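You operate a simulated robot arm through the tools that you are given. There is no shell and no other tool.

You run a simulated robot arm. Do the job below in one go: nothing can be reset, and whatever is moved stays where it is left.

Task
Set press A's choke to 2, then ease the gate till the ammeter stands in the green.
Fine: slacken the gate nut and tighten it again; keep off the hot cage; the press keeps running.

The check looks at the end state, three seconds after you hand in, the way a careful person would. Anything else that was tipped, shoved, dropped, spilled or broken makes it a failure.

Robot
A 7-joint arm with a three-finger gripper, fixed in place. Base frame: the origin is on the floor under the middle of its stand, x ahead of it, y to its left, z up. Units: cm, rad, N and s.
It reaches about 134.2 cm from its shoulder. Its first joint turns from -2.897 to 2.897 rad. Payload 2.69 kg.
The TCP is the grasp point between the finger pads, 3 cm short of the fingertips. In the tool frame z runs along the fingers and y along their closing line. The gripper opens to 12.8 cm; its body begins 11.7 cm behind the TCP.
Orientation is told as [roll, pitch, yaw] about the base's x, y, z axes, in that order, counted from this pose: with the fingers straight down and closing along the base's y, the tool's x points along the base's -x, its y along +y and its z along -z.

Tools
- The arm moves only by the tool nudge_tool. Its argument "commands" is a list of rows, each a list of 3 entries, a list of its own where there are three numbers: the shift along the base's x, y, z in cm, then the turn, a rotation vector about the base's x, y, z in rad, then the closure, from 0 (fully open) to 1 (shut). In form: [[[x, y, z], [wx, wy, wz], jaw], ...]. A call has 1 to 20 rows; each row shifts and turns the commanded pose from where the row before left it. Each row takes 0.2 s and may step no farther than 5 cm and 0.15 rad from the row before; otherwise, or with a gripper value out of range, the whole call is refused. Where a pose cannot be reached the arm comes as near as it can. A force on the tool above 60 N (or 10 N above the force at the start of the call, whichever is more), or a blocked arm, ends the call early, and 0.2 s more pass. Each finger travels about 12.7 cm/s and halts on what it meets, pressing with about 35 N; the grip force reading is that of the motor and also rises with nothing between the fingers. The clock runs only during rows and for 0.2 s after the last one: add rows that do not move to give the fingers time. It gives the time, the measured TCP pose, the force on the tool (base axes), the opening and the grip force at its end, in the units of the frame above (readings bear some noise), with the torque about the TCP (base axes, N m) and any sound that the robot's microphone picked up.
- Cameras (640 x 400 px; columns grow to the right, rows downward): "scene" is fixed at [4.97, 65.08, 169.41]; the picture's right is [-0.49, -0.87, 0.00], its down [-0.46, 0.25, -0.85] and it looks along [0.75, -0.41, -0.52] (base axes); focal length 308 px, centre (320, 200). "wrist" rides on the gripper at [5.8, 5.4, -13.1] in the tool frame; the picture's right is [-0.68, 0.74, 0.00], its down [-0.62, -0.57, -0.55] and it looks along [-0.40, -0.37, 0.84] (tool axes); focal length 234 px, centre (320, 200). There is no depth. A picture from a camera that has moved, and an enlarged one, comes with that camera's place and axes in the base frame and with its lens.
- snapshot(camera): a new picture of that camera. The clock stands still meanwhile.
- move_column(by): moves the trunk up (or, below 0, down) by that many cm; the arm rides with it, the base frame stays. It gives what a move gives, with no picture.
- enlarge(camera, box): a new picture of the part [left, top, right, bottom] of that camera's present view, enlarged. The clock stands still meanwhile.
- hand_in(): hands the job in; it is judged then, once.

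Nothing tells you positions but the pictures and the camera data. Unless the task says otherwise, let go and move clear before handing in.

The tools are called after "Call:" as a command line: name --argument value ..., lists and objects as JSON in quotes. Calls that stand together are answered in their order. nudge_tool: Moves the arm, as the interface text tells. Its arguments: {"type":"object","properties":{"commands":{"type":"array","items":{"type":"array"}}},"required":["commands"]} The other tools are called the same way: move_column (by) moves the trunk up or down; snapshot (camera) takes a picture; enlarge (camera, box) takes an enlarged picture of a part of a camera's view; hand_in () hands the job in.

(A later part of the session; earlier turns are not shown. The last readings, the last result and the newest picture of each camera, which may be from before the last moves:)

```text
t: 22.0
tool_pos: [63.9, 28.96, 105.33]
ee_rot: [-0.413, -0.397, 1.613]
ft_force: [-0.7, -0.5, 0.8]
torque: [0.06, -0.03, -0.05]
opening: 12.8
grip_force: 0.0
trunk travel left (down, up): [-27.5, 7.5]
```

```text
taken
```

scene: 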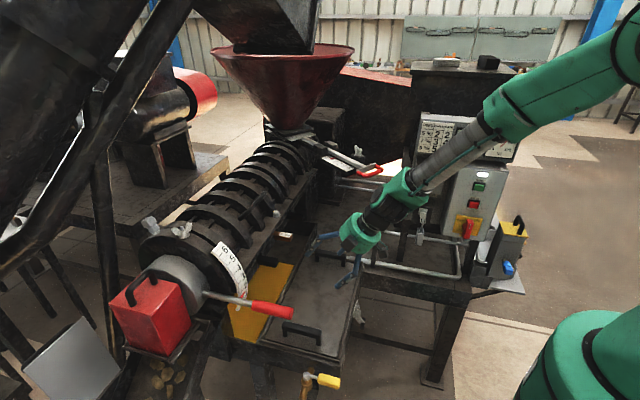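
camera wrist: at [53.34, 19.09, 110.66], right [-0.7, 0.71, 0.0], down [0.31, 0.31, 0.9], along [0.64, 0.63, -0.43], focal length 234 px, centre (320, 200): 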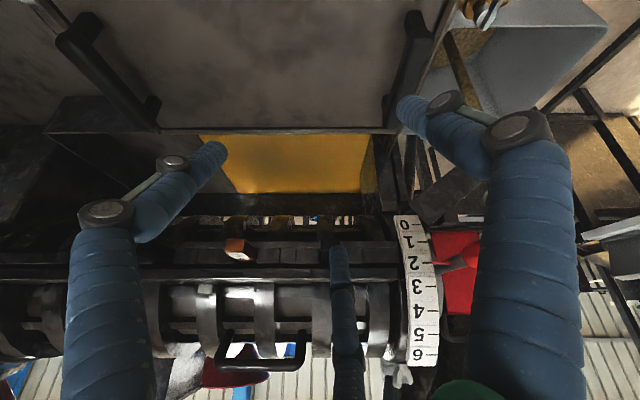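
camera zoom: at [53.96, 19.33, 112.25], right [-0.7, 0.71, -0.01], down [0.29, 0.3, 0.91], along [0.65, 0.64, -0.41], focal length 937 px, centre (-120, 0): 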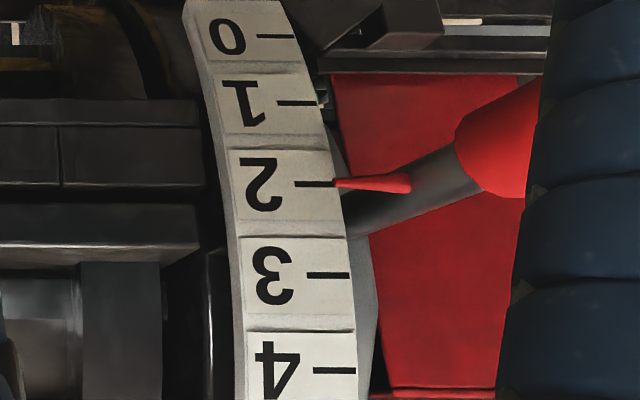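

That offset was only motion lag. From this nearly level view the choke pointer sits on 2 (about 2.0 to 2.05), so the choke is done. Next I'll rise, level the tool, and go look closely at the gate slide and its wing nut.

Call:
nudge_tool --commands '[[[0, 0, 4], [-0.0778, 0.0778, 0], 0], [[0, 0, 4.5], [-0.0778, 0.0778, 0], 0], [[0, 0, 4.5], [-0.0778, 0.0778, 0], 0], [[0, 0, 4.5], [-0.0778, 0.0778, 0], 0], [[0, 0, 4.5], [-0.0778, 0.0778, 0], 0], [[0, 0, 4.5], [0, 0, 0], 0], [[0, 0, 4.5], [0, 0, 0], 0], [[1.8, -3.4, 0], [0, 0, -0.109], 0], [[1.8, -3.4, 0], [0, 0, -0.109], 0], [[1.8, -3.4, 0], [0, 0, -0.109], 0], [[1.8, -3.4, 0], [0, 0, -0.109], 0], [[1.8, -3.4, 0], [0, 0, -0.109], 0], [[1.8, -3.4, 0], [0, 0, -0.109], 0], [[1.8, -3.4, 0], [0, 0, -0.109], 0], [[1.8, -3.4, 0], [0, 0, -0.109], 0]]'

Call:
snapshot --camera "wrist"

Call:
snapshot --camera "scene"

```text
t: 25.2
tool_pos: [78.23, 1.53, 136.22]
ee_rot: [-0.016, -0.005, 0.653]
ft_force: [1.0, -1.2, -0.7]
torque: [0.04, 0.01, -0.04]
opening: 12.8
grip_force: 0.1
trunk travel left (down, up): [-27.5, 7.5]
```

```text
taken
camera wrist: at [70.22, 2.55, 149.27], right [0.09, 1.0, -0.01], down [0.83, -0.07, 0.56], along [0.56, -0.06, -0.83], focal length 234 px, centre (320, 200)
```

wrist: 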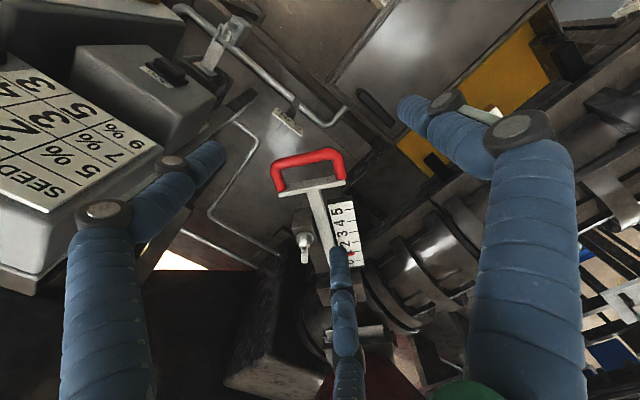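

```text
taken
```

scene: 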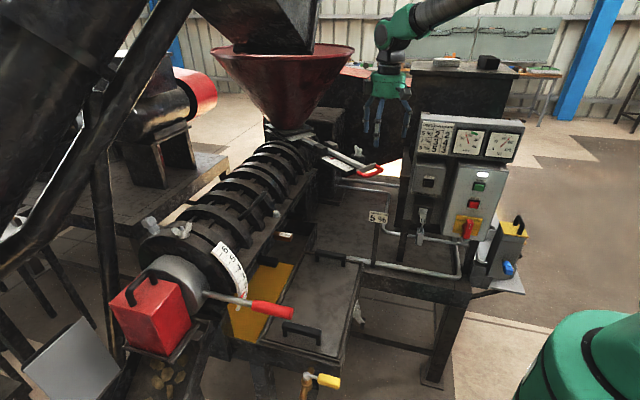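

I can see the gate slide, its scale, and the wing nut beside it. I'll enlarge them to measure.

Call:
enlarge --camera "wrist" --box '[250, 130, 400, 280]'

Call:
enlarge --camera "scene" --box '[300, 130, 400, 200]'

Call:
enlarge --camera "scene" --box '[430, 110, 520, 165]'

```text
2.67 times, centred on (325, 205) of wrist
camera zoom: at [70.22, 2.55, 149.27], right [0.09, 1.0, -0.01], down [0.83, -0.07, 0.56], along [0.56, -0.06, -0.83], focal length 624 px, centre (307, 187)
```

zoom: 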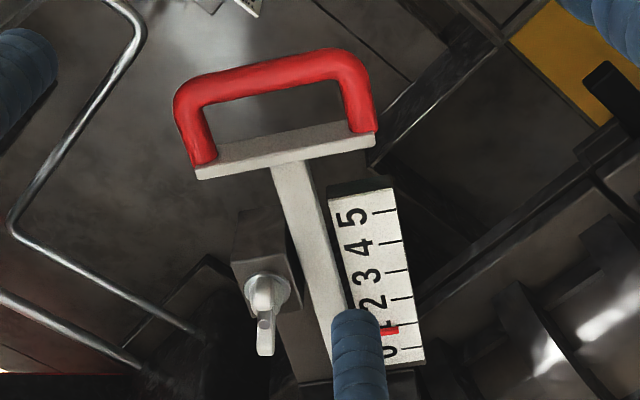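

```text
5.71 times, centred on (350, 165) of scene
camera zoom: at [4.97, 65.08, 169.41], right [-0.49, -0.87, 0.0], down [-0.46, 0.25, -0.85], along [0.75, -0.41, -0.52], focal length 1758 px, centre (149, 400)
```

zoom: 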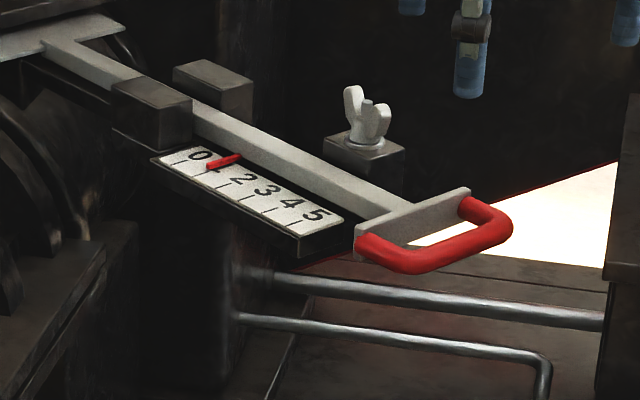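

```text
7.11 times, centred on (475, 138) of scene
camera zoom: at [4.97, 65.08, 169.41], right [-0.49, -0.87, 0.0], down [-0.46, 0.25, -0.85], along [0.75, -0.41, -0.52], focal length 2188 px, centre (-782, 644)
```

zoom: 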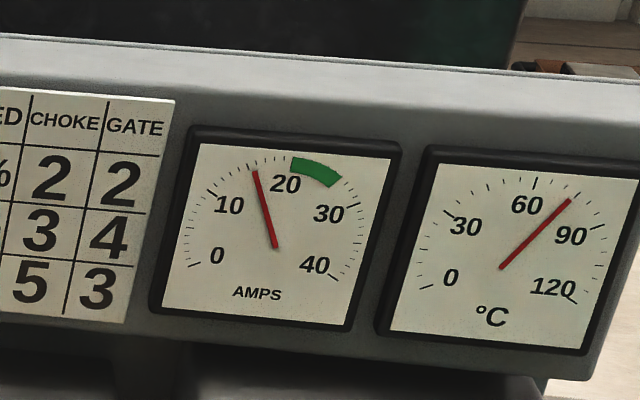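

I'll zoom in tightly on the wing nut and the scale pointer.

Call:
enlarge --camera "wrist" --box '[285, 215, 335, 270]'

Call:
enlarge --camera "scene" --box '[350, 138, 380, 165]'

Call:
enlarge --camera "scene" --box '[320, 150, 360, 180]'

```text
7.27 times, centred on (310, 242) of wrist
camera zoom: at [70.22, 2.55, 149.27], right [0.09, 1.0, -0.01], down [0.83, -0.07, 0.56], along [0.56, -0.06, -0.83], focal length 1703 px, centre (393, -109)
```

zoom: 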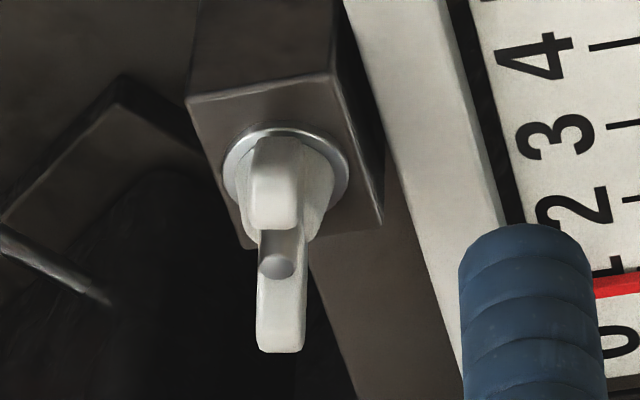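

```text
14.81 times, centred on (365, 152) of scene
camera zoom: at [4.97, 65.08, 169.41], right [-0.49, -0.87, 0.0], down [-0.46, 0.25, -0.85], along [0.75, -0.41, -0.52], focal length 4558 px, centre (-347, 918)
```

zoom: 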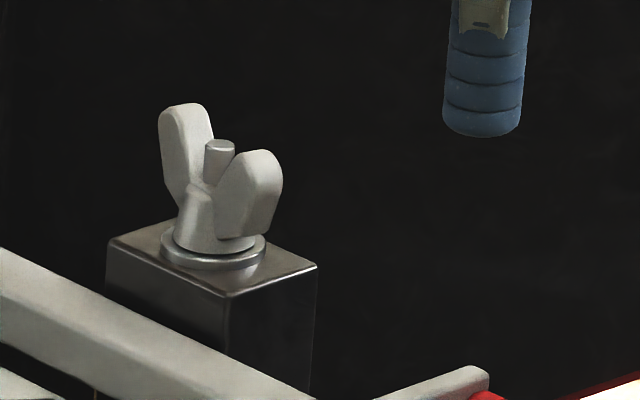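

```text
13.33 times, centred on (340, 165) of scene
camera zoom: at [4.97, 65.08, 169.41], right [-0.49, -0.87, 0.0], down [-0.46, 0.25, -0.85], along [0.75, -0.41, -0.52], focal length 4102 px, centre (53, 667)
```

zoom: 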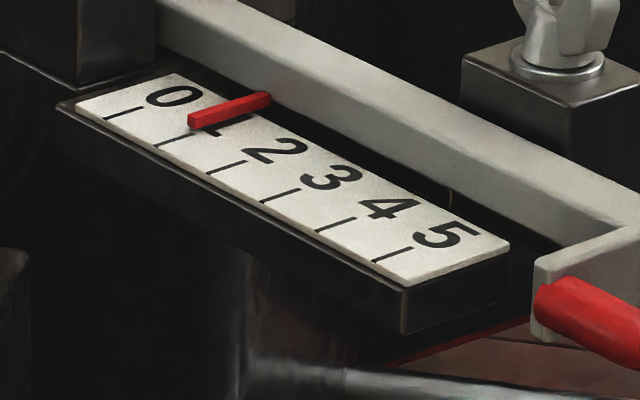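

The nut axis stands at (96.0, -2.5) with its washer at z 121.4 and wing tips near z 125, and the wings lie along x. The gate pitch is 2.5 cm per mark along (0.99, 0.14). I'll check what stands around the nut before I reach in.

Call:
enlarge --camera "wrist" --box '[200, 220, 400, 400]'

Call:
enlarge --camera "scene" --box '[240, 80, 420, 200]'

```text
2.22 times, centred on (300, 310) of wrist
camera zoom: at [70.22, 2.55, 149.27], right [0.09, 1.0, -0.01], down [0.83, -0.07, 0.56], along [0.56, -0.06, -0.83], focal length 520 px, centre (364, -44)
```

zoom: 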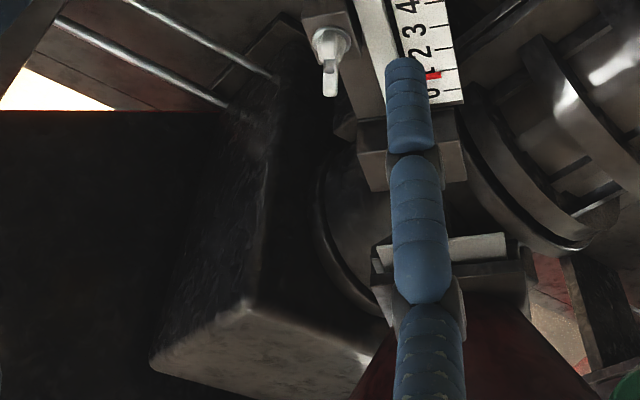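

```text
3.33 times, centred on (330, 140) of scene
camera zoom: at [4.97, 65.08, 169.41], right [-0.49, -0.87, 0.0], down [-0.46, 0.25, -0.85], along [0.75, -0.41, -0.52], focal length 1025 px, centre (287, 400)
```

zoom: 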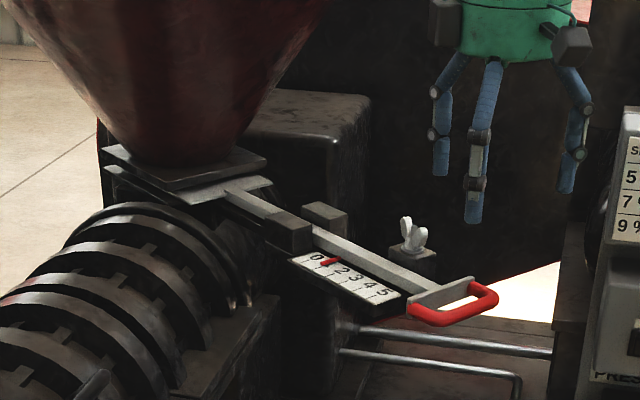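

The space around the nut is clear; the gearbox corner is well back at x 138 and the hopper rim should sit above x 105. I'll bring the half-closed gripper over the nut with its x-axis along the wings.

Call:
nudge_tool --commands '[[[2.95, -0.71, -0.85], [0, 0, -0.128], 0.2], [[2.95, -0.71, -0.85], [0, 0, -0.128], 0.4], [[2.95, -0.71, -0.85], [0, 0, -0.128], 0.4], [[2.95, -0.71, -0.85], [0, 0, -0.128], 0.4], [[2.95, -0.71, -0.85], [0, 0, -0.128], 0.4], [[2.95, -0.71, -0.85], [0.016, 0, -0.128], 0.4]]'

Call:
snapshot --camera "wrist"

Call:
snapshot --camera "scene"

```text
t: 26.6
tool_pos: [96.06, -2.64, 130.95]
ee_rot: [-0.001, -0.003, -0.111]
ft_force: [0.0, -0.2, 0.3]
torque: [0.04, 0.0, -0.03]
opening: 7.68
grip_force: 0.1
trunk travel left (down, up): [-27.5, 7.5]
```

```text
taken
camera wrist: at [90.83, 3.57, 144.18], right [0.75, 0.66, 0.0], down [0.55, -0.63, 0.55], along [0.36, -0.42, -0.83], focal length 234 px, centre (320, 200)
```

wrist: 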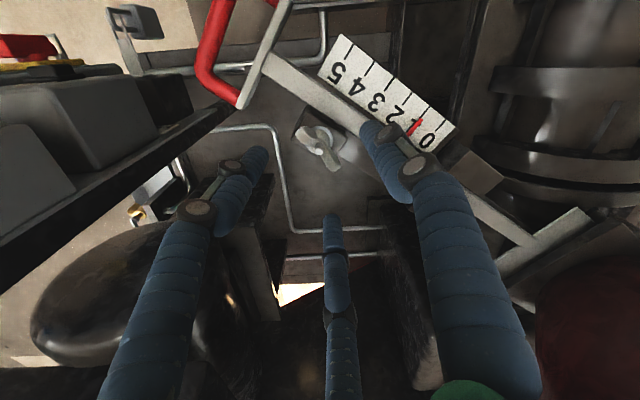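

```text
taken
```

scene: 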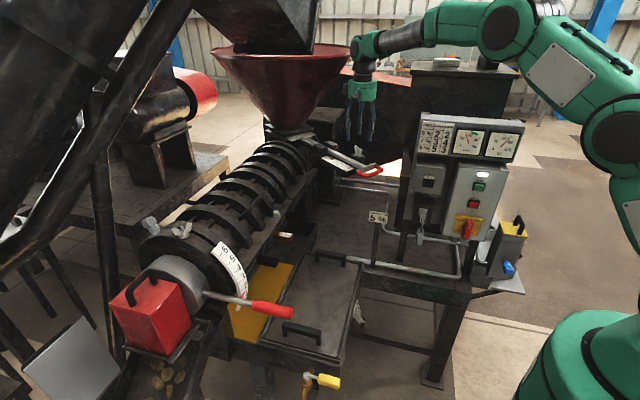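

The hand is over the nut and clear of the hopper. I'll check alignment closely.

Call:
enlarge --camera "wrist" --box '[270, 100, 370, 190]'

Call:
enlarge --camera "scene" --box '[330, 70, 400, 180]'

```text
4.44 times, centred on (320, 145) of wrist
camera zoom: at [90.83, 3.57, 144.18], right [0.75, 0.66, 0.0], down [0.55, -0.63, 0.55], along [0.36, -0.42, -0.83], focal length 1041 px, centre (320, 444)
```

zoom: 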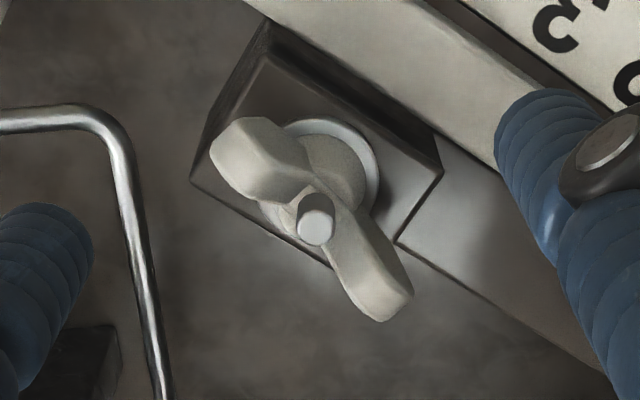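

```text
3.64 times, centred on (365, 125) of scene
camera zoom: at [4.97, 65.08, 169.41], right [-0.49, -0.87, 0.0], down [-0.46, 0.25, -0.85], along [0.75, -0.41, -0.52], focal length 1119 px, centre (156, 473)
```

zoom: 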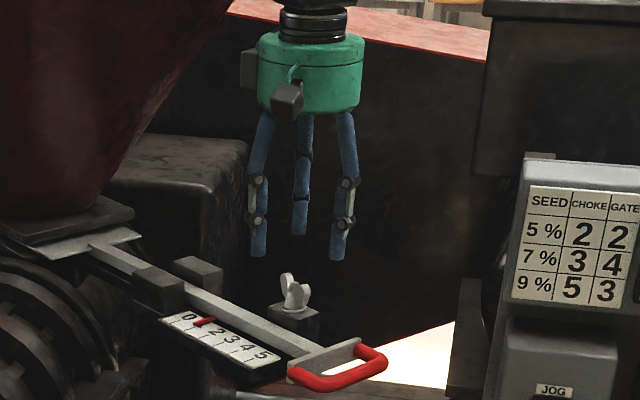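

Wings lie at about -7.5° around (95.85, -2.35), in line with the tool. I'll go down so the fingertips sit just above the nut's block.

Call:
nudge_tool --commands '[[[-0.2, 0.0, -2.0], [0, 0, -0.015], 0.4], [[0, 0, -2.0], [0, 0, 0], 0.4], [[0, 0, -1.5], [0, 0, 0], 0.4]]'

Call:
enlarge --camera "wrist" --box '[250, 80, 410, 220]'

Call:
enlarge --camera "scene" --box '[340, 110, 400, 180]'

```text
t: 27.4
tool_pos: [95.88, -2.55, 125.74]
ee_rot: [0.0, -0.003, -0.125]
ft_force: [0.3, -0.5, 0.2]
torque: [-0.03, -0.02, -0.01]
opening: 7.68
grip_force: 0.0
trunk travel left (down, up): [-27.5, 7.5]
```

```text
2.86 times, centred on (330, 150) of wrist
camera zoom: at [90.6, 3.58, 138.81], right [0.76, 0.65, 0.0], down [0.54, -0.64, 0.55], along [0.36, -0.42, -0.83], focal length 669 px, centre (291, 343)
```

zoom: 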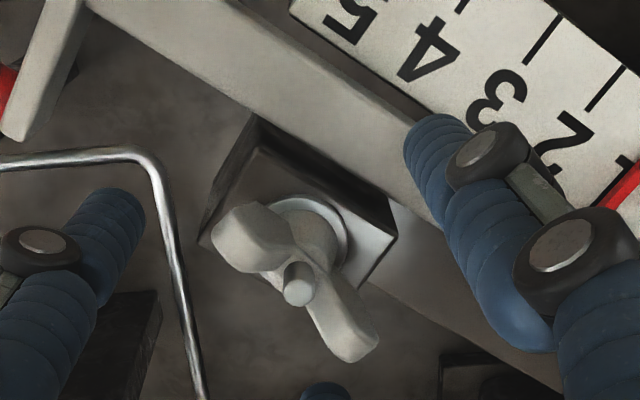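

```text
5.71 times, centred on (370, 145) of scene
camera zoom: at [4.97, 65.08, 169.41], right [-0.49, -0.87, 0.0], down [-0.46, 0.25, -0.85], along [0.75, -0.41, -0.52], focal length 1758 px, centre (34, 514)
```

zoom: 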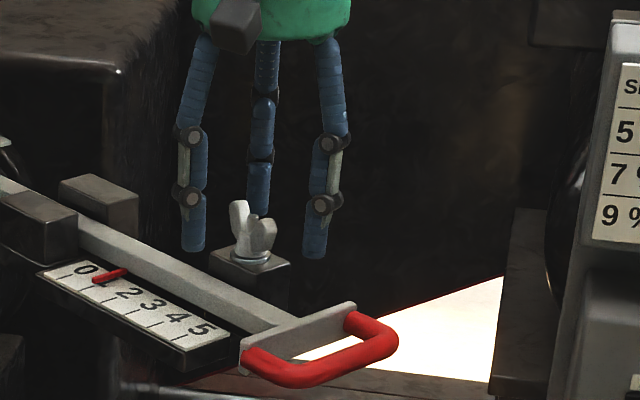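

The fingers surround the nut without touching it. I'll close gently in small steps.

Call:
nudge_tool --commands '[[[0, 0, -0.3], [0, 0, 0], 0.55], [[0, 0, 0], [0, 0, 0], 0.65], [[0, 0, 0], [0, 0, 0], 0.7], [[0, 0, 0], [0, 0, 0], 0.74], [[0, 0, 0], [0, 0, 0], 0.77]]'

Call:
enlarge --camera "wrist" --box '[250, 80, 410, 220]'

```text
t: 28.6
tool_pos: [95.88, -2.67, 125.37]
ee_rot: [0.001, -0.003, -0.126]
ft_force: [0.2, -2.7, 0.1]
torque: [-0.08, 0.05, 0.08]
opening: 3.11
grip_force: 1.0
trunk travel left (down, up): [-27.5, 7.5]
```

```text
2.86 times, centred on (330, 150) of wrist
camera zoom: at [90.62, 3.53, 138.47], right [0.76, 0.65, 0.0], down [0.54, -0.64, 0.55], along [0.36, -0.42, -0.83], focal length 669 px, centre (291, 343)
```

zoom: 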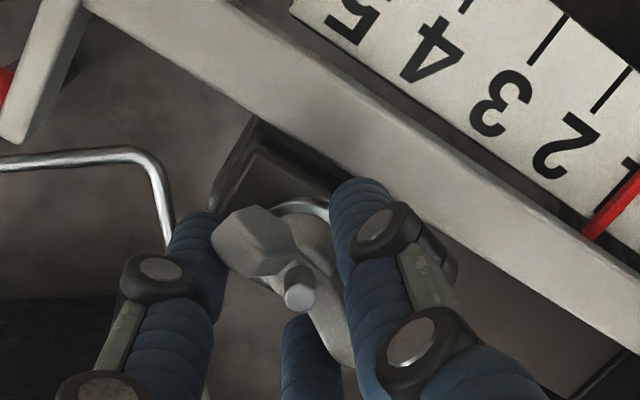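

First light touch is on the two-finger side. I'll shift slightly and close further.

Call:
nudge_tool --commands '[[[0, -0.12, 0], [0, 0, 0], 0.79], [[0, -0.1, 0], [0, 0, 0], 0.81], [[0, 0, 0], [0, 0, 0], 0.83]]'

```text
t: 29.4
tool_pos: [95.78, -2.81, 125.25]
ee_rot: [0.001, -0.002, -0.125]
ft_force: [-3.4, 4.8, -0.9]
torque: [0.43, -0.14, 0.71]
opening: 2.44
grip_force: 44.3
trunk travel left (down, up): [-27.5, 7.5]
```

The nut is gripped. Now I'll turn it anticlockwise, a little at a time, and watch the torque.

Call:
nudge_tool --commands '[[[0.03, 0, 0], [0, 0, 0.08], 0.84], [[0.03, 0, 0], [0, 0, 0.08], 0.85]]'

Call:
enlarge --camera "wrist" --box '[250, 80, 410, 220]'

```text
t: 30.0
tool_pos: [95.73, -2.82, 125.43]
ee_rot: [-0.001, -0.003, 0.035]
ft_force: [-4.1, 7.2, -0.5]
torque: [0.44, -0.06, 0.0]
opening: 2.38
grip_force: 44.8
trunk travel left (down, up): [-27.5, 7.5]
```

```text
2.86 times, centred on (330, 150) of wrist
camera zoom: at [89.75, 2.54, 138.47], right [0.65, 0.76, 0.0], down [0.63, -0.54, 0.55], along [0.42, -0.36, -0.83], focal length 669 px, centre (291, 343)
```

zoom: 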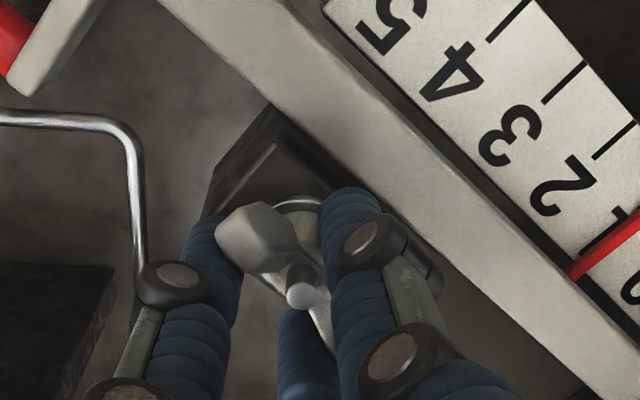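

The nut turns with the fingers at low torque. I'll continue anticlockwise while orbiting about its axis.

Call:
nudge_tool --commands '[[[0.07, 0.006, 0], [0, 0, 0.148], 0.85], [[0.068, 0.016, 0], [0, 0, 0.148], 0.85], [[0.065, 0.026, 0.02], [0, 0, 0.148], 0.85], [[0.06, 0.036, 0.02], [0, 0, 0.148], 0.85]]'

Call:
enlarge --camera "wrist" --box '[250, 80, 410, 220]'

Call:
enlarge --camera "scene" --box '[340, 130, 400, 180]'

```text
t: 31.0
tool_pos: [96.0, -2.8, 125.34]
ee_rot: [0.0, -0.002, 0.627]
ft_force: [-12.9, 5.0, -0.4]
torque: [0.61, 0.05, 0.03]
opening: 2.37
grip_force: 44.3
trunk travel left (down, up): [-27.5, 7.5]
```

```text
2.86 times, centred on (330, 150) of wrist
camera zoom: at [88.08, -1.72, 138.48], right [0.11, 0.99, 0.0], down [0.83, -0.1, 0.55], along [0.55, -0.06, -0.84], focal length 669 px, centre (291, 343)
```

zoom: 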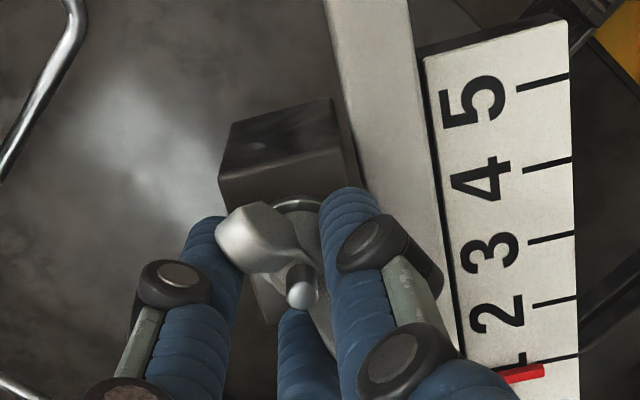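

```text
8.00 times, centred on (370, 155) of scene
camera zoom: at [4.97, 65.08, 169.41], right [-0.49, -0.87, 0.0], down [-0.46, 0.25, -0.85], along [0.75, -0.41, -0.52], focal length 2461 px, centre (-80, 560)
```

zoom: 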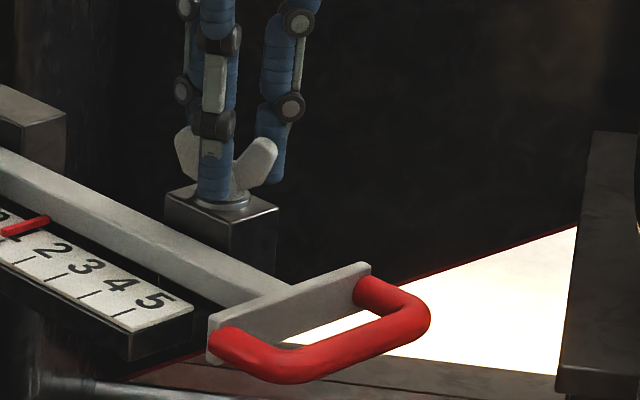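

The nut has turned about 43°. I'll continue to roughly 90°, easing the small side load.

Call:
nudge_tool --commands '[[[-0.05, 0.06, 0.02], [0, 0, 0.148], 0.85], [[0.0, 0.06, 0.02], [0, 0, 0.148], 0.85], [[0.02, 0.058, 0.02], [0, 0, 0.148], 0.85], [[0.02, 0.063, 0.02], [0, 0, 0.148], 0.85], [[0.02, 0.067, 0.02], [0, 0, 0.148], 0.85]]'

Call:
enlarge --camera "wrist" --box '[250, 80, 410, 220]'

Call:
enlarge --camera "scene" --box '[340, 130, 400, 180]'

```text
t: 32.2
tool_pos: [96.16, -2.7, 125.4]
ee_rot: [-0.001, -0.003, 1.369]
ft_force: [-2.9, -15.1, -9.6]
torque: [-0.89, 0.31, 0.04]
opening: 2.39
grip_force: 45.2
trunk travel left (down, up): [-27.5, 7.5]
```

```text
2.86 times, centred on (330, 150) of wrist
camera zoom: at [89.71, -7.16, 138.49], right [-0.59, 0.81, 0.0], down [0.68, 0.49, 0.55], along [0.44, 0.32, -0.84], focal length 669 px, centre (291, 343)
```

zoom: 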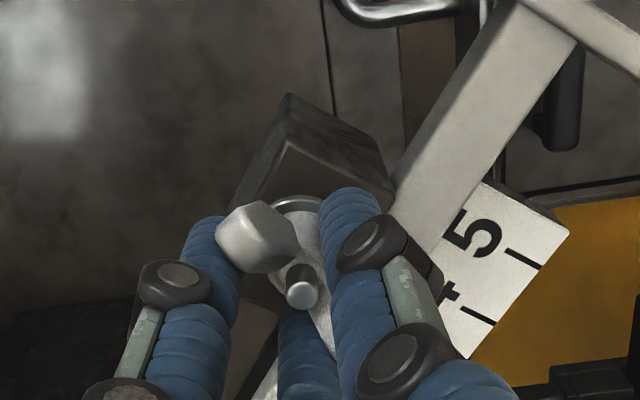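

```text
8.00 times, centred on (370, 155) of scene
camera zoom: at [4.97, 65.08, 169.41], right [-0.49, -0.87, 0.0], down [-0.46, 0.25, -0.85], along [0.75, -0.41, -0.52], focal length 2461 px, centre (-80, 560)
```

zoom: 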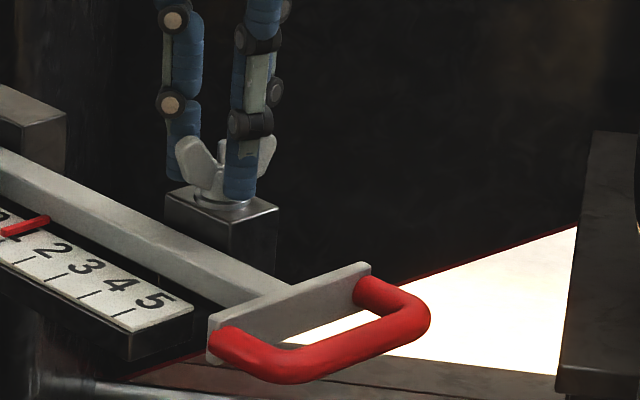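

The nut is about 85° slack. I'll let go, rise clear, and look at the handle from above.

Call:
nudge_tool --commands '[[[0, 0, 0], [0, 0, 0], 0.7], [[0, 0, 0], [0, 0, 0], 0.5], [[0, 0, 0], [0, 0, 0], 0.4], [[0, 0, 3.5], [0, 0, 0], 0.4], [[0, 0, 4], [0, 0, 0], 0.4], [[0, 0, 3], [0, 0, 0], 0.2]]'

Call:
snapshot --camera "wrist"

Call:
enlarge --camera "scene" --box '[340, 130, 400, 180]'

Call:
enlarge --camera "scene" --box '[430, 110, 520, 165]'

```text
t: 33.6
tool_pos: [96.19, -2.34, 135.76]
ee_rot: [-0.002, -0.004, 1.366]
ft_force: [0.4, 1.0, 0.0]
torque: [-0.03, 0.05, 0.01]
opening: 10.24
grip_force: 0.0
trunk travel left (down, up): [-27.5, 7.5]
```

```text
taken
camera wrist: at [89.67, -6.95, 149.03], right [-0.58, 0.81, 0.0], down [0.68, 0.49, 0.55], along [0.45, 0.32, -0.84], focal length 234 px, centre (320, 200)
```

wrist: 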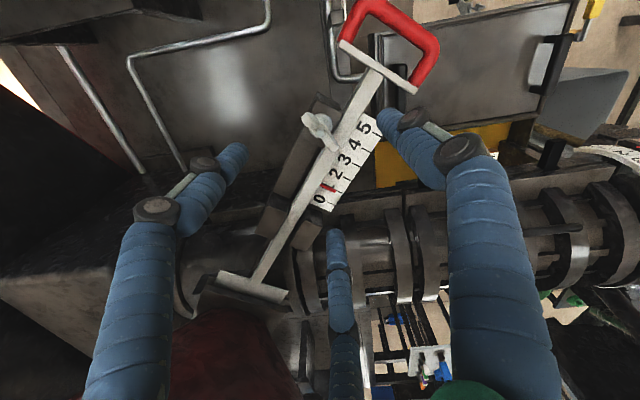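

```text
8.00 times, centred on (370, 155) of scene
camera zoom: at [4.97, 65.08, 169.41], right [-0.49, -0.87, 0.0], down [-0.46, 0.25, -0.85], along [0.75, -0.41, -0.52], focal length 2461 px, centre (-80, 560)
```

zoom: 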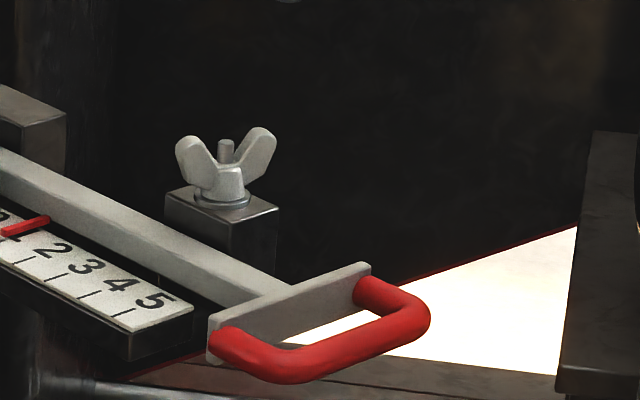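

```text
7.11 times, centred on (475, 138) of scene
camera zoom: at [4.97, 65.08, 169.41], right [-0.49, -0.87, 0.0], down [-0.46, 0.25, -0.85], along [0.75, -0.41, -0.52], focal length 2188 px, centre (-782, 644)
```

zoom: 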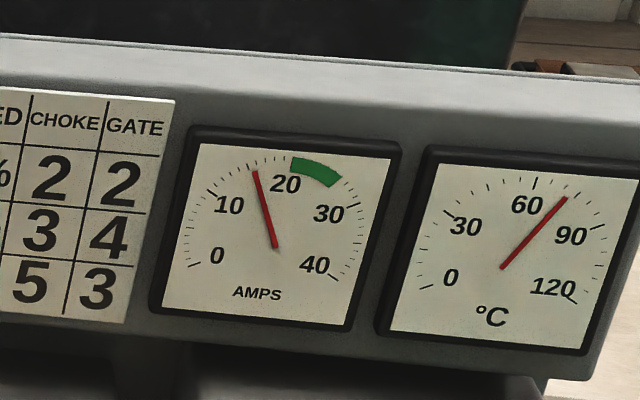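

The nut is visibly slack, with its wings now lying across. The handle bar runs from (83.8, -5.6) to (82.6, 3.5) at z 119.3. I'll go above it with jaws part-closed and turned to straddle the bar.

Call:
nudge_tool --commands '[[[-3.12, 0.34, -0.5], [0, 0, 0.0873], 0.4], [[-3.12, 0.34, -0.5], [0, 0, 0.0873], 0.5], [[-3.12, 0.34, -1], [0, 0, 0.0873], 0.6], [[-3.12, 0.34, -2], [0, 0, 0.0873], 0.65]]'

Call:
snapshot --camera "wrist"

Call:
enlarge --camera "scene" --box '[320, 90, 430, 190]'

```text
t: 34.6
tool_pos: [83.45, -1.18, 132.04]
ee_rot: [-0.002, -0.004, 1.717]
ft_force: [1.1, 0.1, 0.3]
torque: [-0.01, -0.02, -0.04]
opening: 4.48
grip_force: 0.1
trunk travel left (down, up): [-27.5, 7.5]
```

```text
taken
camera wrist: at [79.03, -7.61, 145.05], right [-0.83, 0.56, 0.0], down [0.47, 0.69, 0.55], along [0.31, 0.46, -0.83], focal length 234 px, centre (320, 200)
```

wrist: 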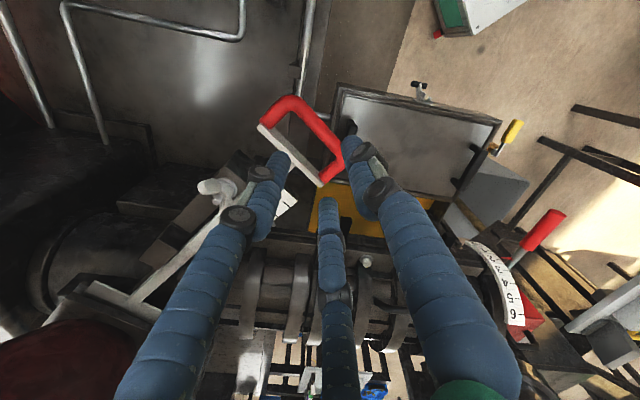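

```text
4.00 times, centred on (375, 140) of scene
camera zoom: at [4.97, 65.08, 169.41], right [-0.49, -0.87, 0.0], down [-0.46, 0.25, -0.85], along [0.75, -0.41, -0.52], focal length 1230 px, centre (100, 440)
```

zoom: 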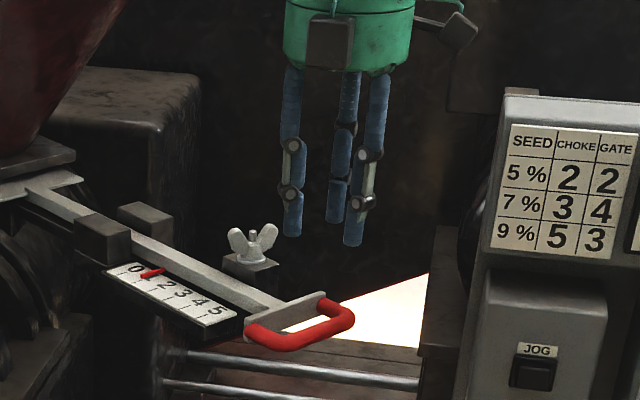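

I'll zoom in on the handle from both cameras to fix its position precisely.

Call:
enlarge --camera "wrist" --box '[245, 80, 375, 210]'

Call:
enlarge --camera "scene" --box '[375, 160, 415, 185]'

```text
3.08 times, centred on (310, 145) of wrist
camera zoom: at [79.03, -7.61, 145.05], right [-0.83, 0.56, 0.0], down [0.47, 0.69, 0.55], along [0.31, 0.46, -0.83], focal length 720 px, centre (351, 369)
```

zoom: 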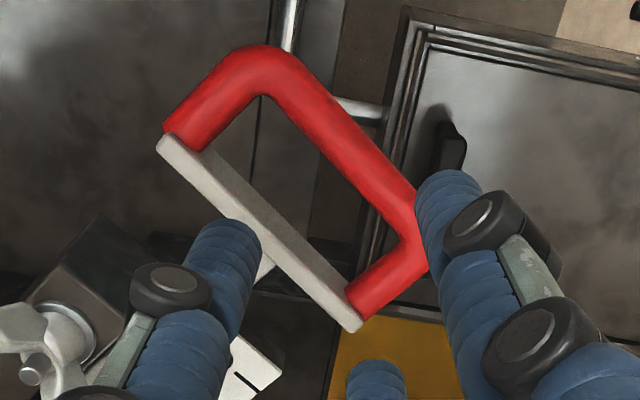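

```text
16.00 times, centred on (395, 172) of scene
camera zoom: at [4.97, 65.08, 169.41], right [-0.49, -0.87, 0.0], down [-0.46, 0.25, -0.85], along [0.75, -0.41, -0.52], focal length 4922 px, centre (-880, 640)
```

zoom: 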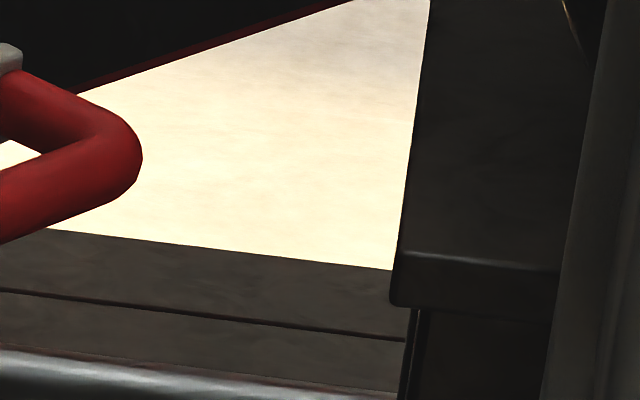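

The bar centre comes out at (83.35, -1.18, 119.3), with 3.8 cm of clear gap behind it. I'll close the jaws slightly, line up at (84.1, -1.07), and lower to just above the bar to check.

Call:
nudge_tool --commands '[[[0.65, 0.11, -2.0], [0, 0, 0], 0.69], [[0, 0, -2.5], [0, 0, 0], 0.69], [[0, 0, -2.5], [0, 0, 0], 0.69], [[0, 0, -1.0], [0, 0, 0], 0.69]]'

Call:
enlarge --camera "wrist" --box '[225, 60, 385, 200]'

Call:
enlarge --camera "scene" --box '[350, 125, 420, 185]'

```text
t: 35.6
tool_pos: [84.23, -0.88, 123.79]
ee_rot: [-0.001, -0.002, 1.714]
ft_force: [-0.2, -0.5, -0.2]
torque: [0.01, 0.06, 0.01]
opening: 3.95
grip_force: 0.0
trunk travel left (down, up): [-27.5, 7.5]
```

```text
2.86 times, centred on (305, 130) of wrist
camera zoom: at [79.85, -7.41, 137.02], right [-0.83, 0.56, 0.0], down [0.47, 0.69, 0.55], along [0.31, 0.46, -0.83], focal length 669 px, centre (363, 400)
```

zoom: 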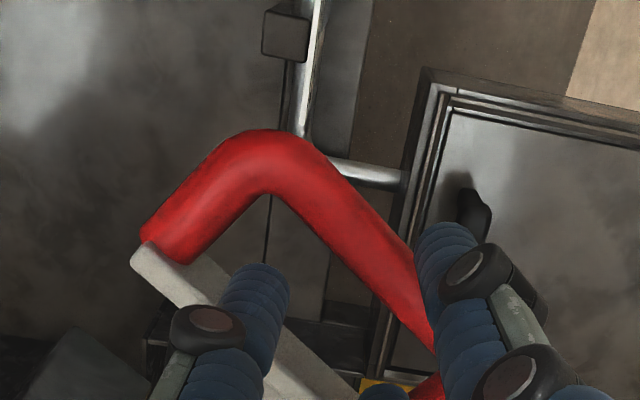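

```text
6.67 times, centred on (385, 155) of scene
camera zoom: at [4.97, 65.08, 169.41], right [-0.49, -0.87, 0.0], down [-0.46, 0.25, -0.85], along [0.75, -0.41, -0.52], focal length 2051 px, centre (-113, 500)
```

zoom: 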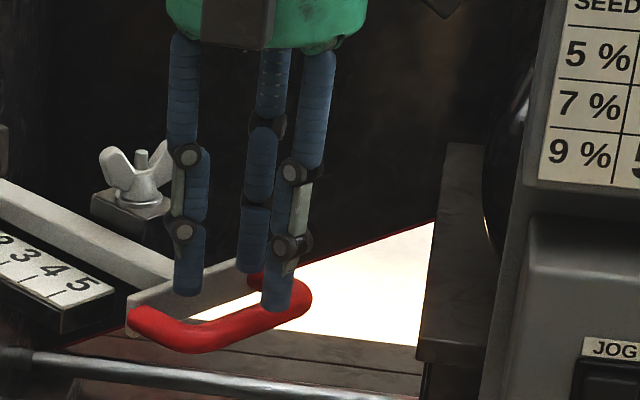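

The finger positions match my model, with thumb outside the bar and two fingers behind it. I'll shift 2 mm to centre and lower the rest of the way.

Call:
nudge_tool --commands '[[[-0.1, -0.2, -0.8], [0, 0, 0], 0.69], [[0, 0, -0.9], [0, 0, 0], 0.69], [[0, 0, -0.9], [0, 0, 0], 0.69], [[0, 0, -0.8], [0, 0, 0], 0.69]]'

Call:
enlarge --camera "wrist" --box '[225, 60, 385, 200]'

Call:
enlarge --camera "scene" --box '[350, 125, 420, 185]'

```text
t: 36.6
tool_pos: [84.26, -1.15, 120.62]
ee_rot: [0.001, -0.004, 1.715]
ft_force: [0.6, 0.1, 1.4]
torque: [0.01, 0.01, -0.01]
opening: 3.98
grip_force: 0.1
trunk travel left (down, up): [-27.5, 7.5]
```

```text
2.86 times, centred on (305, 130) of wrist
camera zoom: at [79.75, -7.6, 133.66], right [-0.83, 0.56, 0.0], down [0.47, 0.69, 0.55], along [0.31, 0.46, -0.83], focal length 669 px, centre (363, 400)
```

zoom: 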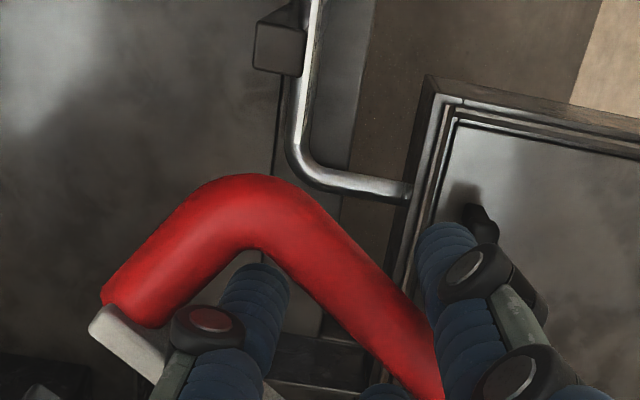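

```text
6.67 times, centred on (385, 155) of scene
camera zoom: at [4.97, 65.08, 169.41], right [-0.49, -0.87, 0.0], down [-0.46, 0.25, -0.85], along [0.75, -0.41, -0.52], focal length 2051 px, centre (-113, 500)
```

zoom: 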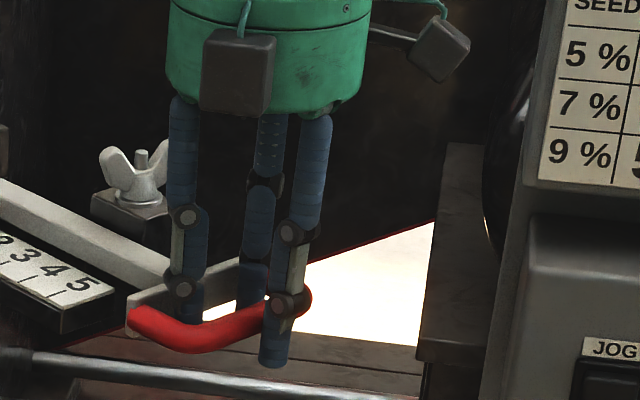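

The fingers straddle the bar with no contact. I'll close gently onto it.

Call:
nudge_tool --commands '[[[0, 0, 0], [0, 0, 0], 0.73], [[0, 0, 0], [0, 0, 0], 0.76], [[0, 0, 0], [0, 0, 0], 0.79]]'

Call:
enlarge --camera "scene" --box '[320, 145, 380, 185]'

```text
t: 37.4
tool_pos: [84.08, -1.18, 120.5]
ee_rot: [-0.001, -0.004, 1.715]
ft_force: [-5.2, -0.8, -0.8]
torque: [-0.01, 0.07, -0.02]
opening: 3.03
grip_force: 2.5
trunk travel left (down, up): [-27.5, 7.5]
```

```text
10.00 times, centred on (350, 165) of scene
camera zoom: at [4.97, 65.08, 169.41], right [-0.49, -0.87, 0.0], down [-0.46, 0.25, -0.85], along [0.75, -0.41, -0.52], focal length 3076 px, centre (20, 550)
```

zoom: 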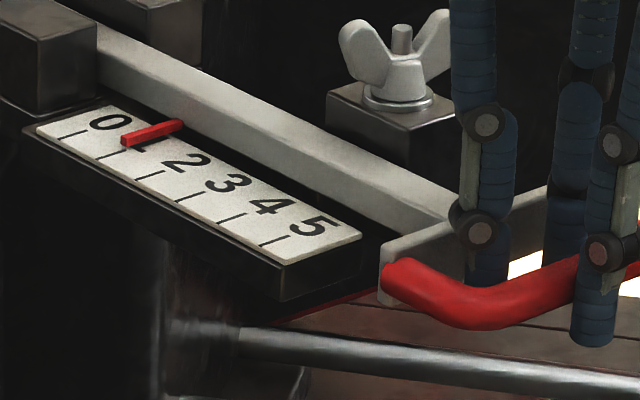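

The thumb touched first with about 5 N. I'll shift slightly toward the robot and finish the grip.

Call:
nudge_tool --commands '[[[-0.2, -0.03, 0], [0, 0, 0], 0.79], [[-0.05, 0, 0], [0, 0, 0], 0.81], [[0, 0, 0], [0, 0, 0], 0.83]]'

Call:
enlarge --camera "scene" --box '[320, 145, 380, 185]'

```text
t: 38.2
tool_pos: [83.99, -1.08, 120.57]
ee_rot: [0.0, -0.004, 1.716]
ft_force: [-5.5, -1.8, -1.5]
torque: [-0.03, 0.03, 0.42]
opening: 2.51
grip_force: 44.6
trunk travel left (down, up): [-27.5, 7.5]
```

```text
10.00 times, centred on (350, 165) of scene
camera zoom: at [4.97, 65.08, 169.41], right [-0.49, -0.87, 0.0], down [-0.46, 0.25, -0.85], along [0.75, -0.41, -0.52], focal length 3076 px, centre (20, 550)
```

zoom: 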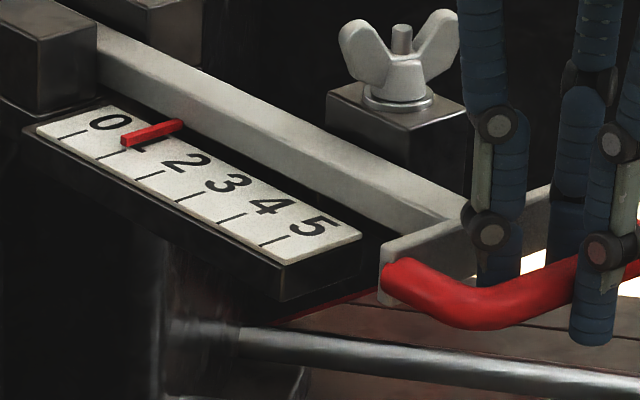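

The bar is gripped. I'll pull the gate out half a centimetre along its slide and check.

Call:
nudge_tool --commands '[[[-0.25, -0.036, 0], [0, 0, 0], 0.83], [[-0.25, -0.036, 0], [0, 0, 0], 0.83]]'

Call:
enlarge --camera "scene" --box '[320, 145, 380, 185]'

Call:
enlarge --camera "scene" --box '[445, 115, 490, 160]'

```text
t: 38.8
tool_pos: [83.48, -1.27, 120.52]
ee_rot: [0.0, -0.004, 1.715]
ft_force: [8.1, 1.8, -4.8]
torque: [0.07, -0.12, 0.82]
opening: 2.48
grip_force: 45.6
trunk travel left (down, up): [-27.5, 7.5]
```

```text
10.00 times, centred on (350, 165) of scene
camera zoom: at [4.97, 65.08, 169.41], right [-0.49, -0.87, 0.0], down [-0.46, 0.25, -0.85], along [0.75, -0.41, -0.52], focal length 3076 px, centre (20, 550)
```

zoom: 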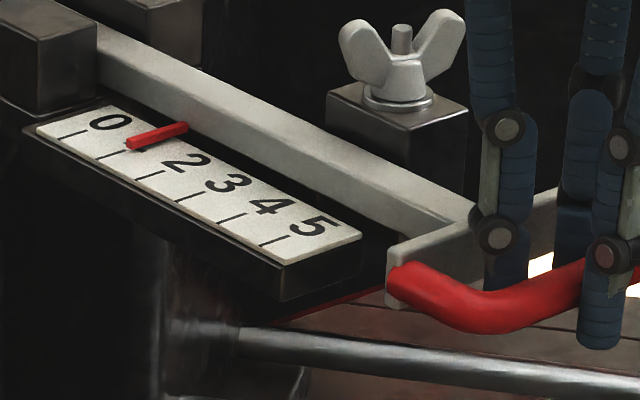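

```text
8.89 times, centred on (468, 138) of scene
camera zoom: at [4.97, 65.08, 169.41], right [-0.49, -0.87, 0.0], down [-0.46, 0.25, -0.85], along [0.75, -0.41, -0.52], focal length 2734 px, centre (-991, 756)
```

zoom: 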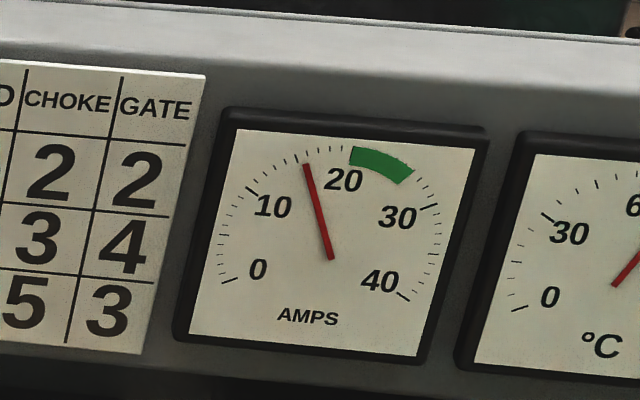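

The slide moves freely with about 8 N. I'll ease it out further in short steps.

Call:
nudge_tool --commands '[[[-0.4, -0.058, 0], [0, 0, 0], 0.83], [[-0.4, -0.058, 0], [0, 0, 0], 0.83], [[-0.4, -0.058, 0], [0, 0, 0], 0.83], [[0, 0, 0], [0, 0, 0], 0.83]]'

Call:
enlarge --camera "scene" --box '[320, 145, 380, 185]'

Call:
enlarge --camera "scene" --box '[445, 115, 490, 160]'

```text
t: 39.8
tool_pos: [82.3, -1.46, 120.58]
ee_rot: [0.0, -0.005, 1.715]
ft_force: [7.5, 5.5, -1.6]
torque: [0.2, -0.05, 0.94]
opening: 2.48
grip_force: 45.1
trunk travel left (down, up): [-27.5, 7.5]
```

```text
10.00 times, centred on (350, 165) of scene
camera zoom: at [4.97, 65.08, 169.41], right [-0.49, -0.87, 0.0], down [-0.46, 0.25, -0.85], along [0.75, -0.41, -0.52], focal length 3076 px, centre (20, 550)
```

zoom: 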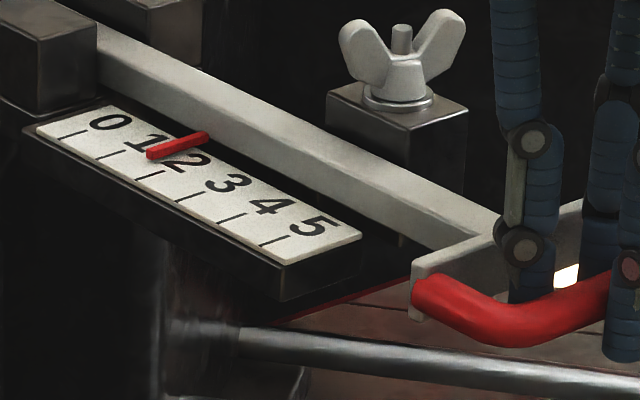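

```text
8.89 times, centred on (468, 138) of scene
camera zoom: at [4.97, 65.08, 169.41], right [-0.49, -0.87, 0.0], down [-0.46, 0.25, -0.85], along [0.75, -0.41, -0.52], focal length 2734 px, centre (-991, 756)
```

zoom: 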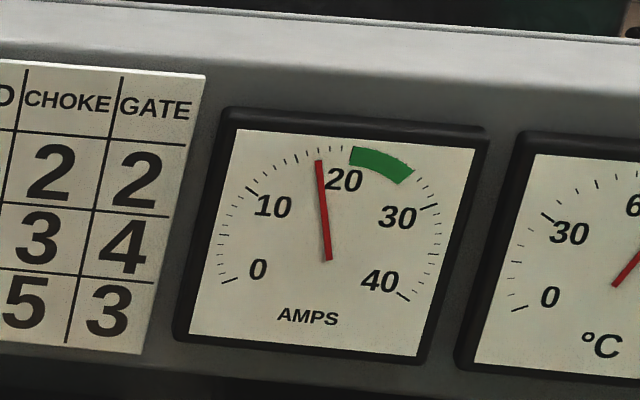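

The ammeter is rising to about 18–19. I'll wait a second or two to see where it settles.

Call:
nudge_tool --commands '[[[0, 0, 0], [0, 0, 0], 0.83], [[0, 0, 0], [0, 0, 0], 0.83], [[0, 0, 0], [0, 0, 0], 0.83], [[0, 0, 0], [0, 0, 0], 0.83], [[0, 0, 0], [0, 0, 0], 0.83], [[0, 0, 0], [0, 0, 0], 0.83], [[0, 0, 0], [0, 0, 0], 0.83], [[0, 0, 0], [0, 0, 0], 0.83], [[0, 0, 0], [0, 0, 0], 0.83], [[0, 0, 0], [0, 0, 0], 0.83]]'

Call:
enlarge --camera "scene" --box '[445, 115, 490, 160]'

```text
t: 42.0
tool_pos: [82.44, -1.54, 120.6]
ee_rot: [0.0, -0.003, 1.717]
ft_force: [8.5, 4.3, 2.0]
torque: [0.05, -0.08, 0.93]
opening: 2.46
grip_force: 44.7
trunk travel left (down, up): [-27.5, 7.5]
```

```text
8.89 times, centred on (468, 138) of scene
camera zoom: at [4.97, 65.08, 169.41], right [-0.49, -0.87, 0.0], down [-0.46, 0.25, -0.85], along [0.75, -0.41, -0.52], focal length 2734 px, centre (-991, 756)
```

zoom: 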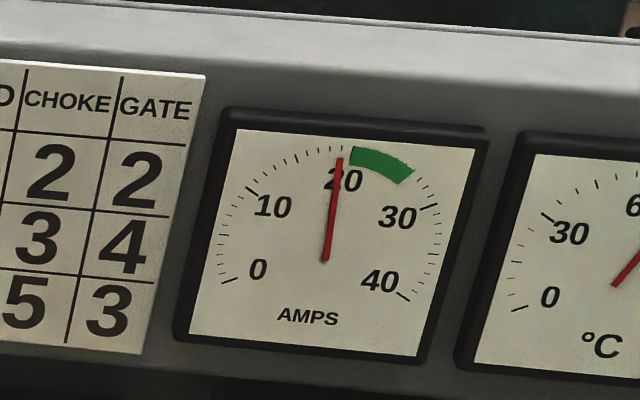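

The reading lags the gate; it's at about 20 and still climbing. I'll wait longer before moving again.

Call:
nudge_tool --commands '[[[0, 0, 0], [0, 0, 0], 0.83], [[0, 0, 0], [0, 0, 0], 0.83], [[0, 0, 0], [0, 0, 0], 0.83], [[0, 0, 0], [0, 0, 0], 0.83], [[0, 0, 0], [0, 0, 0], 0.83], [[0, 0, 0], [0, 0, 0], 0.83], [[0, 0, 0], [0, 0, 0], 0.83], [[0, 0, 0], [0, 0, 0], 0.83], [[0, 0, 0], [0, 0, 0], 0.83], [[0, 0, 0], [0, 0, 0], 0.83], [[0, 0, 0], [0, 0, 0], 0.83], [[0, 0, 0], [0, 0, 0], 0.83], [[0, 0, 0], [0, 0, 0], 0.83], [[0, 0, 0], [0, 0, 0], 0.83], [[0, 0, 0], [0, 0, 0], 0.83]]'

Call:
enlarge --camera "scene" --box '[445, 115, 490, 160]'

Call:
enlarge --camera "scene" --box '[320, 150, 360, 180]'

```text
t: 45.2
tool_pos: [82.28, -1.44, 120.53]
ee_rot: [0.001, -0.002, 1.715]
ft_force: [8.7, 4.4, 2.8]
torque: [-0.02, -0.12, 0.94]
opening: 2.46
grip_force: 44.6
trunk travel left (down, up): [-27.5, 7.5]
```

```text
8.89 times, centred on (468, 138) of scene
camera zoom: at [4.97, 65.08, 169.41], right [-0.49, -0.87, 0.0], down [-0.46, 0.25, -0.85], along [0.75, -0.41, -0.52], focal length 2734 px, centre (-991, 756)
```

zoom: 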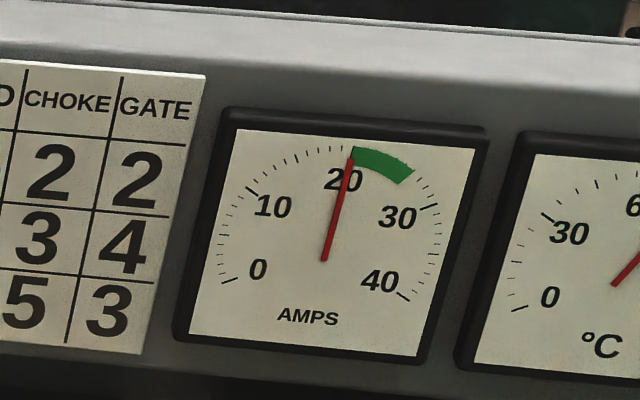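

```text
13.33 times, centred on (340, 165) of scene
camera zoom: at [4.97, 65.08, 169.41], right [-0.49, -0.87, 0.0], down [-0.46, 0.25, -0.85], along [0.75, -0.41, -0.52], focal length 4102 px, centre (53, 667)
```

zoom: 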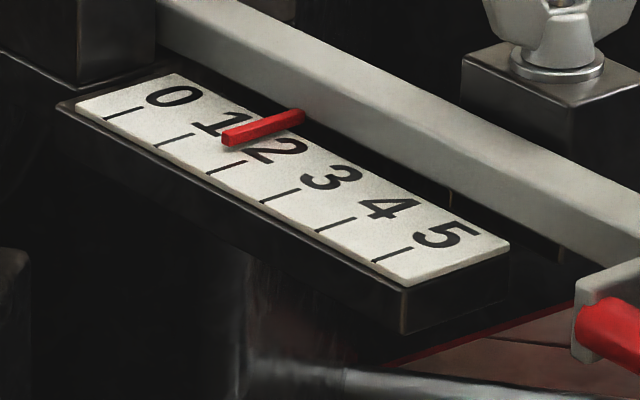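

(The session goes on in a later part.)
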